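You operate a simulated robot arm through the tools that you are given. There is no shell and no other tool. Be economical: measure what you need, move in short steps, check, and stop when the job is done.

You are at the controls of a simulated robot arm. One attempt, no reset.

JOB
Fetch the small motor from the top of the wooden crate and set it on the top guard panel.

It is judged by the outcome, as a careful person would: the job done as asked, and still so three seconds after it is handed in. It fails if anything else is knocked over, pushed out of place, dropped, spilled or broken.

ROBOT AND FRAMES
A 7-joint arm with a two-finger parallel gripper, fixed in place. Base frame: the origin is at the foot of the arm, x ahead of it, y to its left, z up; the work surface is at about z = 0. Units: mm, degrees, N and s.
With the tool pointing down near the work surface it reaches from about 220 to 580 mm from the base axis. Its first joint turns from -66.0 to 66.0 degrees. Payload 2.5 kg.
Tool frame: the origin (TCP) lies between the finger pads and is the grasp point; the fingertips stand 23 mm ahead of it; z points along the fingers, y is the line along which they close. Largest opening 94 mm; finger width 38, thickness 10; the body of the gripper, 54 by 96 mm, starts 39 mm behind the TCP.
Orientation is that of the tool frame in the base frame, as [roll, pitch, yaw] about the fixed x, y, z axes, in that order (R = Rz(yaw) Ry(pitch) Rx(roll)). With the fingers straight down and closing along the base's y, the tool's x points along the base's -x, its y along +y and its z along -z.

CONTROLS
- The arm moves only by the tool jog_arm. Its argument "increments" is a list of rows, each an object of numbers (a shift or turn left out is 0, a gripper value left out holds the last): "dx", "dy", "dz": the shift along the tool's x, y, z in mm; "wx", "wy", "wz": the turn, a rotation vector about the tool's x, y, z in degrees; "claw": the opening in per cent of the stroke, from 0 (shut) to 100 (fully open). In form: [{"dx": .., "dy": .., "dz": .., "wx": .., "wy": .., "wz": .., "claw": ..}, ...]. A call has 1 to 20 rows; each row shifts and turns the commanded pose from where the row before left it, along the tool's axes as they then stand. A row lasts 0.2 s, in which the tool goes at most 50 mm and 8.6 degrees; a call with a longer step from one row to the next is refused whole, and so is a gripper value outside its range. Where a pose cannot be reached the arm comes as near as it can. A force on the tool above 40 N (or 10 N above the force at the start of the call, whichever is more), or a blocked arm, ends the call early, and 0.2 s more pass. The fingers move at their own pace (about 108 mm/s each) and stop on an object; they squeeze with about 26 N. The grip force told is the motor's: it shows also when the fingers shut on nothing. Time passes only in rows, and 0.2 s behind the last, so rows that do not move let the fingers close. The reply holds the time, the measured pose of the TCP, the force on the tool along the base axes, the opening and the grip force, in the units named above and with some noise, and new pictures: "pictures" is both (left out), scene, wrist or none.
- Cameras (640 x 400 px; columns grow to the right, rows downward): "scene" is fixed at [116.4, -411, 533.9]; the picture's right is [0.82, -0.57, 0.00], its down [-0.38, -0.54, -0.75] and it looks along [0.43, 0.62, -0.66] (base axes); focal length 322 px, centre (320, 200). "wrist" rides on the gripper at [86, 16, -74] in the tool frame; the picture's right is [-0.18, 0.98, 0.00], its down [-0.58, -0.11, -0.81] and it looks along [-0.79, -0.15, 0.59] (tool axes); focal length 243 px, centre (320, 200). There is no depth. A picture from a camera that has moved, and an enlarged one, comes with that camera's place and axes in the base frame and with its lens.
- close_up(camera, box): a new picture of the part [left, top, right, bottom] of that camera's present view, enlarged. It takes no simulated time.
- finish_job(): hands the job in; it is judged then, once.

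Work in short steps. Places have to be worked out from the pictures, the camera data and where the tool is seen: move nearer, look again, correct. Check each grasp and each placing, and mend what went wrong. You have 90 turns and 170 pictures in all, those below and enlarged ones among them. Open the gripper and draw the arm clear of the work before you hand the job in, unless the task says otherwise; then end with one line.

The tools are called by a JSON object that holds its "op" and its "data". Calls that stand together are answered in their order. jog_arm: Moves the arm, as the interface text tells. Its arguments: {"type":"object","properties":{"increments":{"type":"array","items":{"type":"object","properties":{"dx":{"type":"number"},"dy":{"type":"number"},"dz":{"type":"number"},"wx":{"type":"number"},"wy":{"type":"number"},"wz":{"type":"number"},"claw":{"type":"number"}}}},"pictures":{"type":"string","enum":["both","scene","wrist","none"]}},"required":["increments"]} The other tools are called the same way: close_up (camera, box) takes an enlarged picture of a part of a camera's view; finish_job () hands the job in.

At the start:

```text
t: 0.0
position: [308.2, 115.5, 241.4]
orientation: [180.0, 0.0, 180.0]
ft_force: [-1.1, -0.7, 0.5]
finger_gap: 94.0
gripper_force: 0.1
```

scene: 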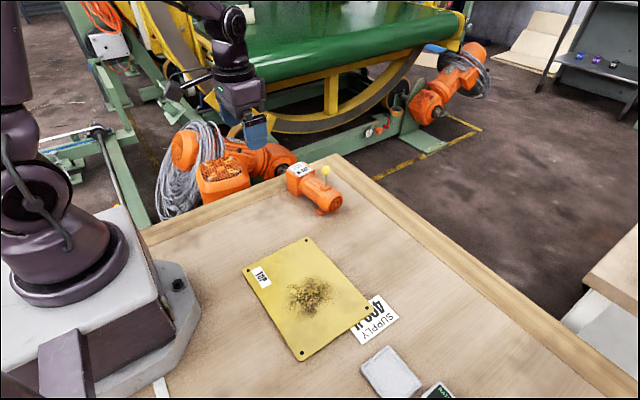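
wrist: 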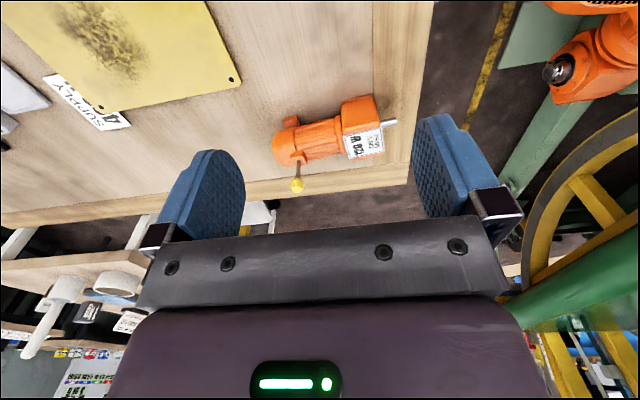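

The motor seems to be near (460, 110) and the yellow panel marked TOP near (287, -120). I'll look closer at both before moving.

{"op": "close_up", "data": {"camera": "scene", "box": [260, 140, 380, 215]}}

{"op": "close_up", "data": {"camera": "scene", "box": [220, 220, 460, 370]}}

{"op": "close_up", "data": {"camera": "wrist", "box": [240, 70, 432, 190]}}

```text
5.33 times, centred on (320, 178) of scene
camera zoom: at [116.4, -411.0, 533.9], right [0.82, -0.57, 0.0], down [-0.38, -0.54, -0.75], along [0.43, 0.62, -0.66], focal length 1719 px, centre (320, 320)
```

zoom: 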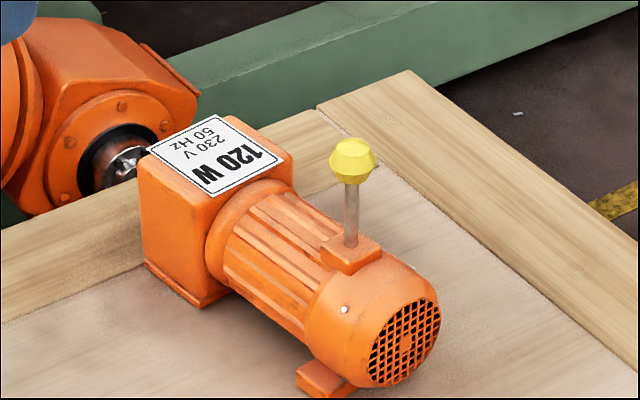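

```text
2.67 times, centred on (340, 295) of scene
camera zoom: at [116.4, -411.0, 533.9], right [0.82, -0.57, 0.0], down [-0.38, -0.54, -0.75], along [0.43, 0.62, -0.66], focal length 859 px, centre (267, -53)
```

zoom: 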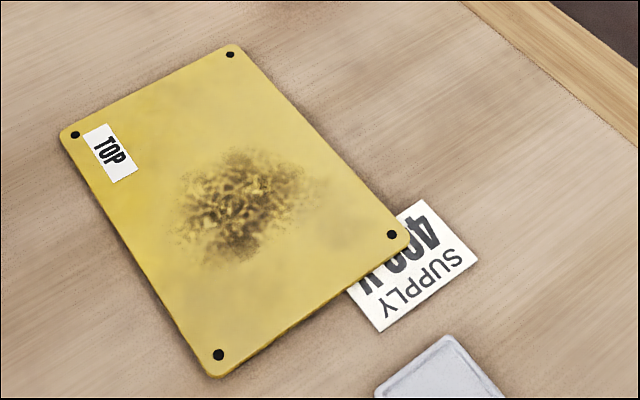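

```text
3.33 times, centred on (336, 130) of wrist
camera zoom: at [221.1, 131.2, 315.7], right [0.18, 0.98, 0.0], down [0.58, -0.11, 0.81], along [0.79, -0.15, -0.59], focal length 809 px, centre (267, 433)
```

zoom: 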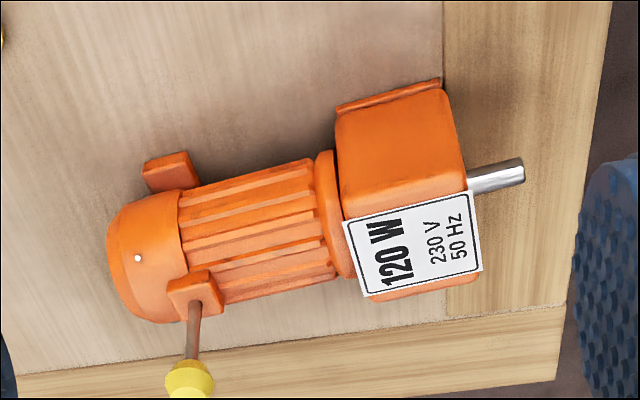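

The motor lies roughly along base y: fan end at y≈28, gearbox at about (450, 150) with its top at z≈65, and a lever with a yellow knob at (457, 56, 113). I'll grip the gearbox across x and keep the camera on the shaft side, away from the knob, so first I turn the tool 85° in place.

{"op": "jog_arm", "data": {"increments": [{"wz": 8.5}, {"wz": 8.5}, {"wz": 8.5}, {"wz": 8.5}, {"wz": 8.5}, {"wz": 8.5}, {"wz": 8.5}, {"wz": 8.5}, {"wz": 8.5}, {"wz": 8.5}], "pictures": "scene"}}

```text
t: 2.2
position: [307.9, 115.6, 240.4]
orientation: [-180.0, 0.0, 94.7]
ft_force: [0.5, 1.0, -0.1]
finger_gap: 93.9
gripper_force: 0.0
```

scene: 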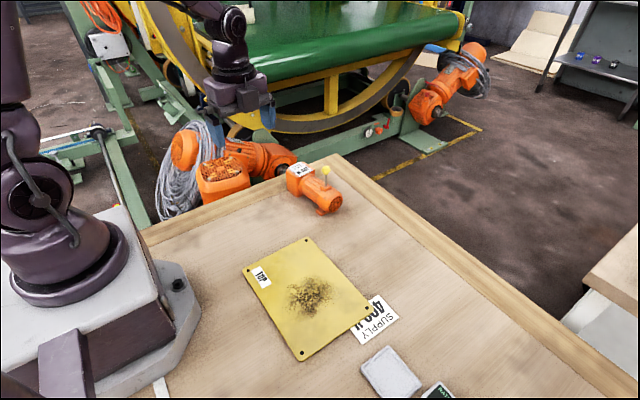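

The tool is turned. I'll move above the gearbox at z≈160, which keeps the fingertips above the knob.

{"op": "jog_arm", "data": {"increments": [{"dx": 3.7, "dy": 36}, {"dx": 3.7, "dy": 36}, {"dx": 3.7, "dy": 36}, {"dx": 3.7, "dy": 36}, {"dz": 40}, {"dz": 40}, {}]}}

```text
t: 3.8
position: [448.8, 144.6, 159.4]
orientation: [-180.0, 0.1, 95.0]
ft_force: [0.3, 0.0, 0.4]
finger_gap: 94.0
gripper_force: 0.1
camera wrist: at [456.8, 232.2, 234.0], right [1.0, -0.1, 0.0], down [-0.06, -0.59, 0.81], along [-0.08, -0.8, -0.59], focal length 243 px, centre (320, 200)
```

scene: 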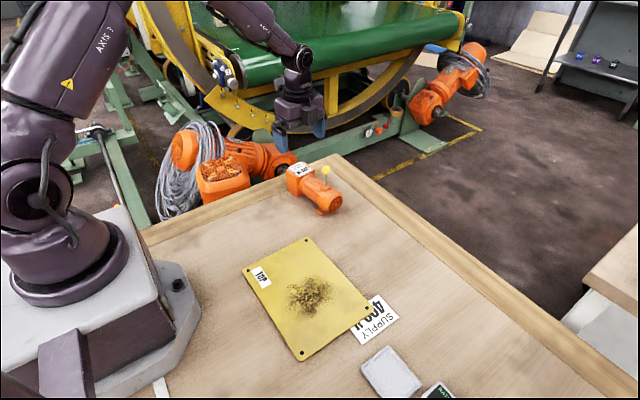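
wrist: 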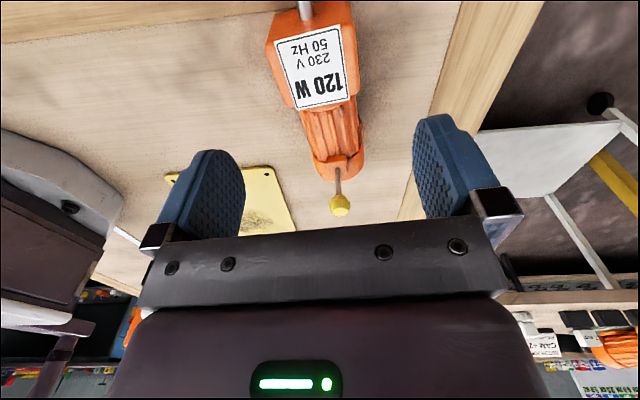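

From this view the gearbox centre is about (445, 150) with the axis yawed about 97°. I'll make that small correction and go down to just above the gearbox.

{"op": "jog_arm", "data": {"increments": [{"dx": -2.4, "dy": -3, "wz": -2}, {"dz": 25}, {"dz": 25}, {}]}}

{"op": "close_up", "data": {"camera": "scene", "box": [240, 100, 400, 220]}}

```text
t: 4.8
position: [447.2, 142.2, 109.5]
orientation: [180.0, 0.0, 97.1]
ft_force: [0.0, -0.3, 0.9]
finger_gap: 94.1
gripper_force: 0.0
camera wrist: at [453.3, 228.8, 183.6], right [1.0, -0.06, 0.0], down [-0.04, -0.59, 0.81], along [-0.05, -0.8, -0.59], focal length 243 px, centre (320, 200)
```

scene: 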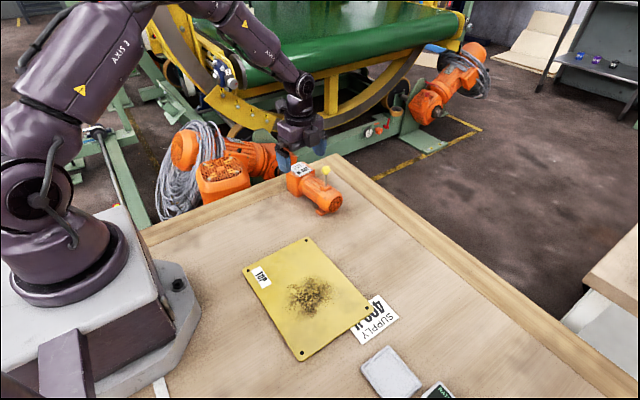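
wrist: 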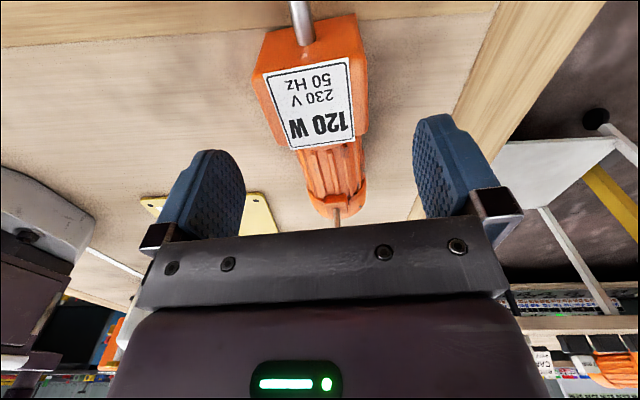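

```text
3.33 times, centred on (320, 160) of scene
camera zoom: at [116.4, -411.0, 533.9], right [0.82, -0.57, 0.0], down [-0.38, -0.54, -0.75], along [0.43, 0.62, -0.66], focal length 1074 px, centre (320, 333)
```

zoom: 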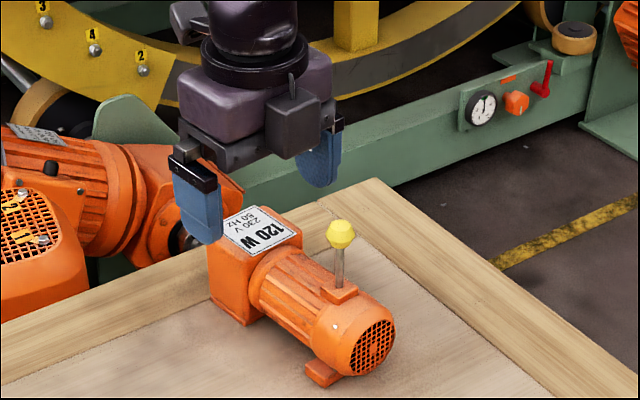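

The fingers straddle the gearbox with about 20 mm clear on each side, and the knob is well away. I'll lower to z≈37, shifting 2 mm to centre.

{"op": "jog_arm", "data": {"increments": [{"dy": -2, "dz": 18}, {"dz": 18}, {"dz": 18}, {"dz": 18}, {}]}}

{"op": "close_up", "data": {"camera": "scene", "box": [240, 100, 400, 220]}}

```text
t: 6.0
position: [442.9, 139.6, 38.1]
orientation: [179.9, 0.0, 97.0]
ft_force: [0.3, -0.4, 0.0]
finger_gap: 93.8
gripper_force: 0.0
camera wrist: at [448.6, 226.9, 112.0], right [1.0, -0.06, 0.0], down [-0.04, -0.59, 0.81], along [-0.05, -0.8, -0.59], focal length 243 px, centre (320, 200)
```

scene: 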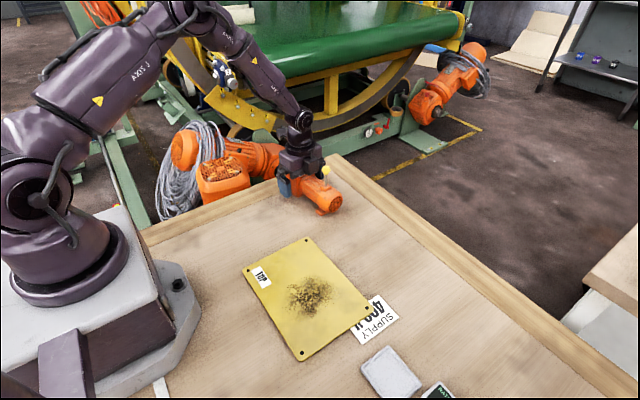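
wrist: 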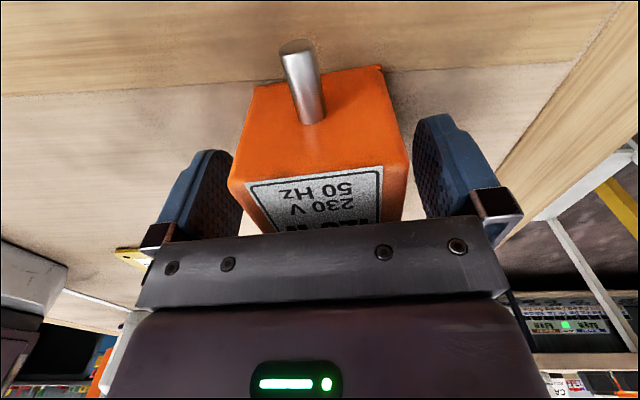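

```text
3.33 times, centred on (320, 160) of scene
camera zoom: at [116.4, -411.0, 533.9], right [0.82, -0.57, 0.0], down [-0.38, -0.54, -0.75], along [0.43, 0.62, -0.66], focal length 1074 px, centre (320, 333)
```

zoom: 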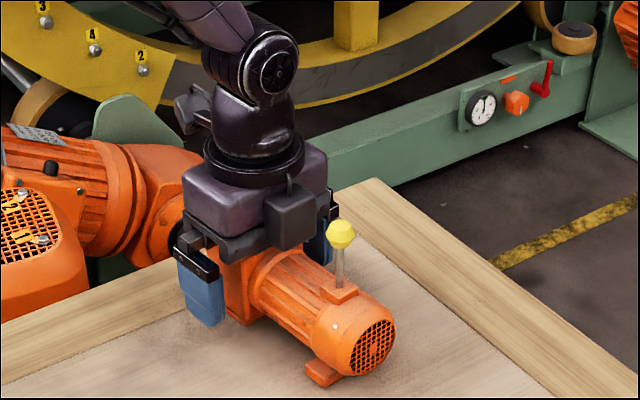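

Well placed with no contact, so I'll close the gripper.

{"op": "jog_arm", "data": {"increments": [{"claw": 70}, {"claw": 55}, {"claw": 30}, {"claw": 0}, {}, {}], "pictures": "wrist"}}

```text
t: 7.4
position: [442.6, 139.1, 39.0]
orientation: [179.9, 0.0, 97.0]
ft_force: [2.7, 0.0, 6.3]
finger_gap: 60.2
gripper_force: 26.6
camera wrist: at [448.8, 226.9, 112.6], right [1.0, -0.06, 0.0], down [-0.04, -0.59, 0.81], along [-0.05, -0.8, -0.59], focal length 243 px, centre (320, 200)
```

wrist: 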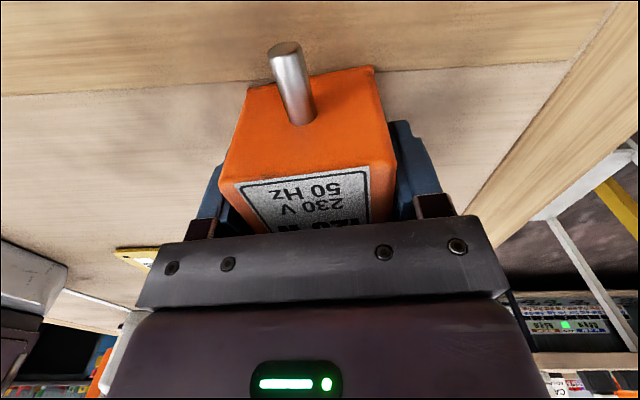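

The grip is on at 60 mm and 26.6 N. I'll lift slowly by about 20 mm and check for sag.

{"op": "jog_arm", "data": {"increments": [{"dz": -4}, {"dz": -6}, {"dz": -10}, {}, {}], "pictures": "wrist"}}

{"op": "close_up", "data": {"camera": "scene", "box": [240, 100, 400, 220]}}

```text
t: 8.6
position: [445.8, 138.6, 60.3]
orientation: [180.0, 0.0, 97.0]
ft_force: [-1.3, 0.5, -11.8]
finger_gap: 60.2
gripper_force: 25.9
camera wrist: at [450.4, 225.7, 133.4], right [1.0, -0.06, 0.0], down [-0.04, -0.59, 0.81], along [-0.05, -0.8, -0.59], focal length 243 px, centre (320, 200)
```

wrist: 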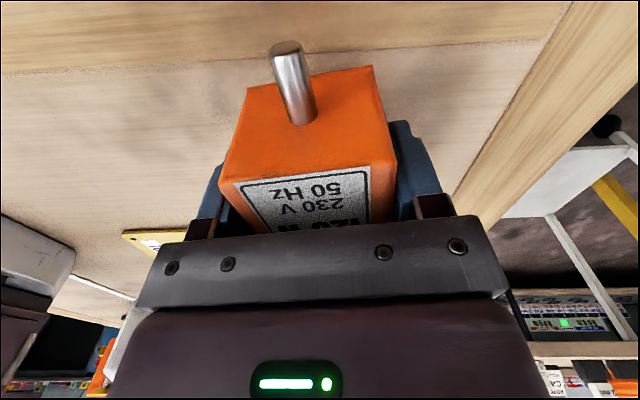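

```text
3.33 times, centred on (320, 160) of scene
camera zoom: at [116.4, -411.0, 533.9], right [0.82, -0.57, 0.0], down [-0.38, -0.54, -0.75], along [0.43, 0.62, -0.66], focal length 1074 px, centre (320, 333)
```

zoom: 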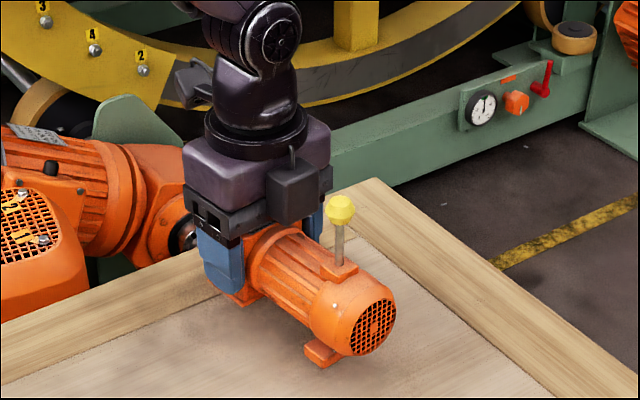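

The motor is held level with no slip, about 12 N. I'll raise it to z≈100 and carry it gently over the panel.

{"op": "jog_arm", "data": {"increments": [{"dz": -8}, {"dz": -16}, {"dz": -16}, {"dx": -6, "dy": -6}, {"dx": -14, "dy": -13.5}, {"dx": -17, "dy": -16.3}, {"dx": -17, "dy": -16.3}, {"dx": -17, "dy": -16.3}, {"dx": -17, "dy": -16.3}, {"dx": -17, "dy": -16.3}, {"dx": -17, "dy": -16.3}, {"dx": -17, "dy": -16.3}, {"dx": -17, "dy": -16.3}, {"dx": -14, "dy": -13.5}, {"dx": -9, "dy": -8.5}, {"dx": -4, "dy": -4}, {"wz": 3.5}, {"wz": 3.5}, {}]}}

{"op": "close_up", "data": {"camera": "scene", "box": [200, 190, 440, 370]}}

```text
t: 12.6
position: [291.9, -62.7, 98.3]
orientation: [179.9, -0.1, 89.9]
ft_force: [0.1, -0.8, -12.6]
finger_gap: 60.0
gripper_force: 26.0
camera wrist: at [308.8, 22.8, 173.1], right [0.98, -0.18, 0.0], down [-0.11, -0.58, 0.81], along [-0.15, -0.79, -0.59], focal length 243 px, centre (320, 200)
```

scene: 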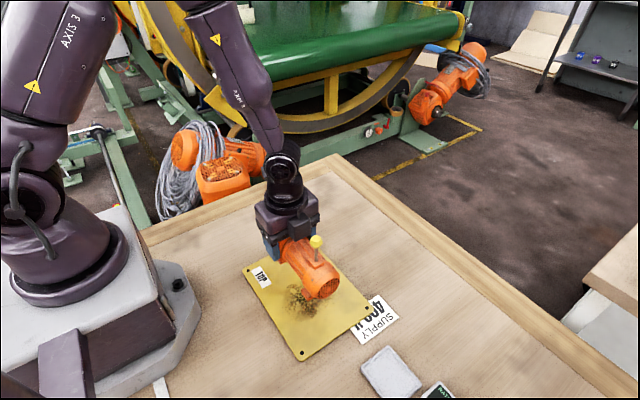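
wrist: 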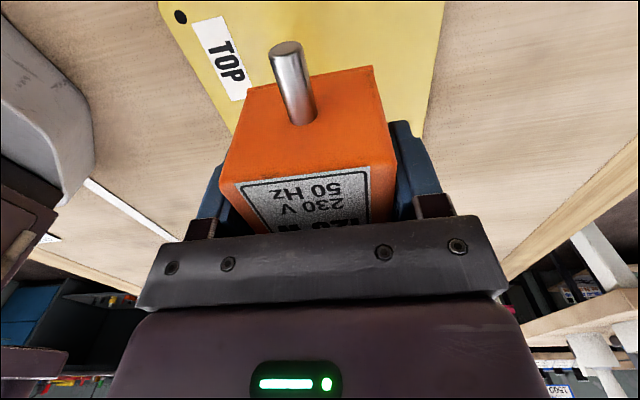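

```text
2.22 times, centred on (320, 280) of scene
camera zoom: at [116.4, -411.0, 533.8], right [0.82, -0.57, 0.0], down [-0.38, -0.54, -0.75], along [0.43, 0.62, -0.66], focal length 716 px, centre (320, 22)
```

zoom: 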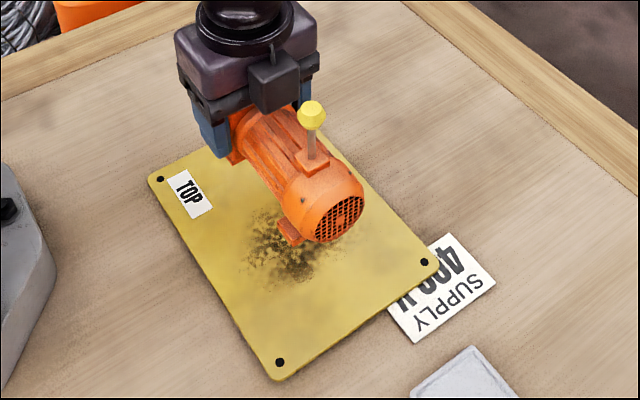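

It's over the panel with the motor's footprint near the panel's centre. I'll shift 4 mm toward the centre and lower to about 9 mm above the expected contact.

{"op": "jog_arm", "data": {"increments": [{"dx": -4, "dz": 6}, {"dz": 12}, {"dz": 12}, {"dz": 12}, {"dz": 6}, {}], "pictures": "none"}}

{"op": "close_up", "data": {"camera": "scene", "box": [200, 190, 440, 370]}}

```text
t: 14.0
position: [293.1, -66.9, 52.1]
orientation: [179.9, 0.0, 90.0]
ft_force: [0.9, -0.4, -12.1]
finger_gap: 59.8
gripper_force: 26.0
```

```text
2.22 times, centred on (320, 280) of scene
camera zoom: at [116.4, -411.0, 533.8], right [0.82, -0.57, 0.0], down [-0.38, -0.54, -0.75], along [0.43, 0.62, -0.66], focal length 716 px, centre (320, 22)
```

zoom: 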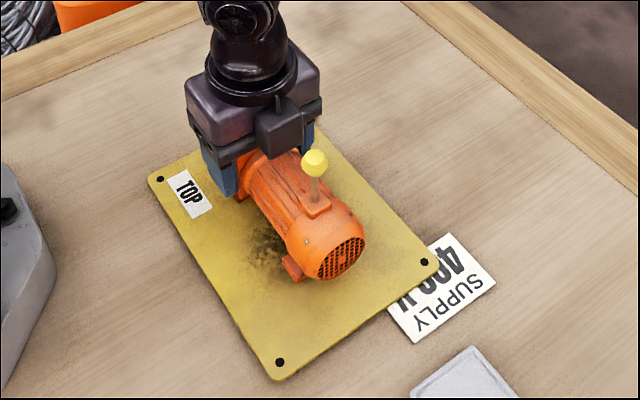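

The motor's extents work out at y≈-182 to -28, which is centred on the panel. I'll lower in small steps toward contact.

{"op": "jog_arm", "data": {"increments": [{"dz": 3}, {"dz": 2}, {"dz": 2}, {}], "pictures": "none"}}

```text
t: 15.0
position: [292.9, -67.5, 45.3]
orientation: [179.9, 0.1, 89.9]
ft_force: [-4.1, 2.0, 2.1]
finger_gap: 59.9
gripper_force: 25.9
```

The force along z went from -12 to +2 N, so the panel now carries the motor's weight. A quick look before I release.

{"op": "close_up", "data": {"camera": "scene", "box": [240, 210, 360, 310]}}

```text
4.00 times, centred on (300, 260) of scene
camera zoom: at [116.4, -411.0, 533.9], right [0.82, -0.57, 0.0], down [-0.38, -0.54, -0.75], along [0.43, 0.62, -0.66], focal length 1289 px, centre (400, -40)
```

zoom: 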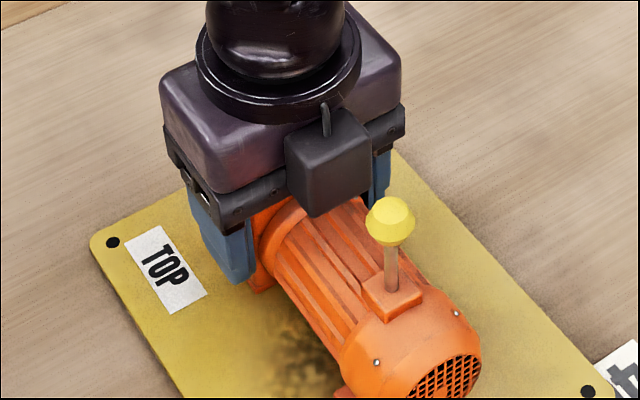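

The motor is resting on the panel, so I'll open the gripper in stages.

{"op": "jog_arm", "data": {"increments": [{"claw": 66}, {"claw": 75}, {"claw": 100}, {}, {}], "pictures": "wrist"}}

```text
t: 16.2
position: [293.4, -67.0, 45.5]
orientation: [-180.0, 0.0, 89.9]
ft_force: [0.6, -0.6, 0.0]
finger_gap: 94.1
gripper_force: 0.1
camera wrist: at [309.2, 18.9, 118.9], right [0.98, -0.18, 0.0], down [-0.11, -0.58, 0.81], along [-0.15, -0.79, -0.59], focal length 243 px, centre (320, 200)
```

wrist: 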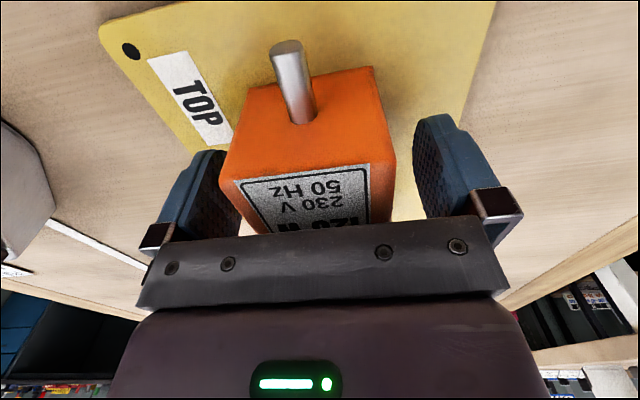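

Released with both fingers clear. I'll rise straight up past the knob, then move back away.

{"op": "jog_arm", "data": {"increments": [{"dz": -12}, {"dz": -25}, {"dz": -35}, {"dz": -40}, {"dz": -40}, {"dx": 30}, {"dx": 40}, {"dx": 40}, {"dx": 40}, {"dx": 30}, {}], "pictures": "scene"}}

{"op": "close_up", "data": {"camera": "scene", "box": [200, 190, 440, 370]}}

```text
t: 18.6
position: [295.2, 109.5, 197.5]
orientation: [180.0, 0.0, 90.0]
ft_force: [0.3, 0.2, -0.6]
finger_gap: 93.9
gripper_force: 0.0
```

scene: 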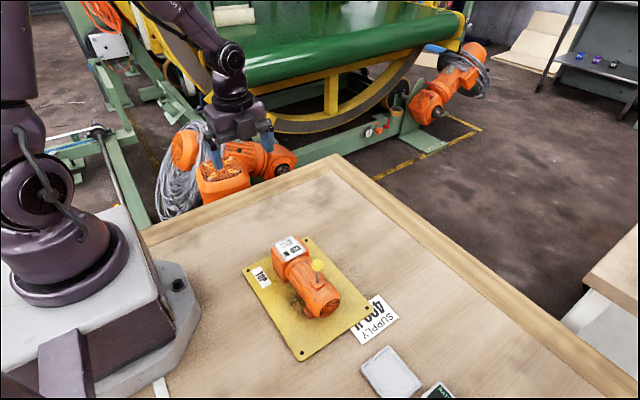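

```text
2.22 times, centred on (320, 280) of scene
camera zoom: at [116.4, -411.0, 533.9], right [0.82, -0.57, 0.0], down [-0.38, -0.54, -0.75], along [0.43, 0.62, -0.66], focal length 716 px, centre (320, 22)
```

zoom: 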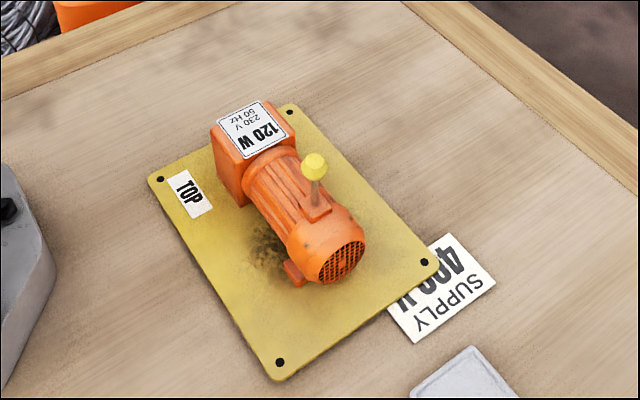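

The motor stands upright and wholly on the TOP panel, the panel hasn't moved, and the arm is clear. I'll hand it in.

{"op": "finish_job", "data": {}}

```text
The job is handed in.
```

The small motor now stands upright near the middle of the yellow guard panel marked TOP; nothing else was moved, and the arm is clear with the gripper open.
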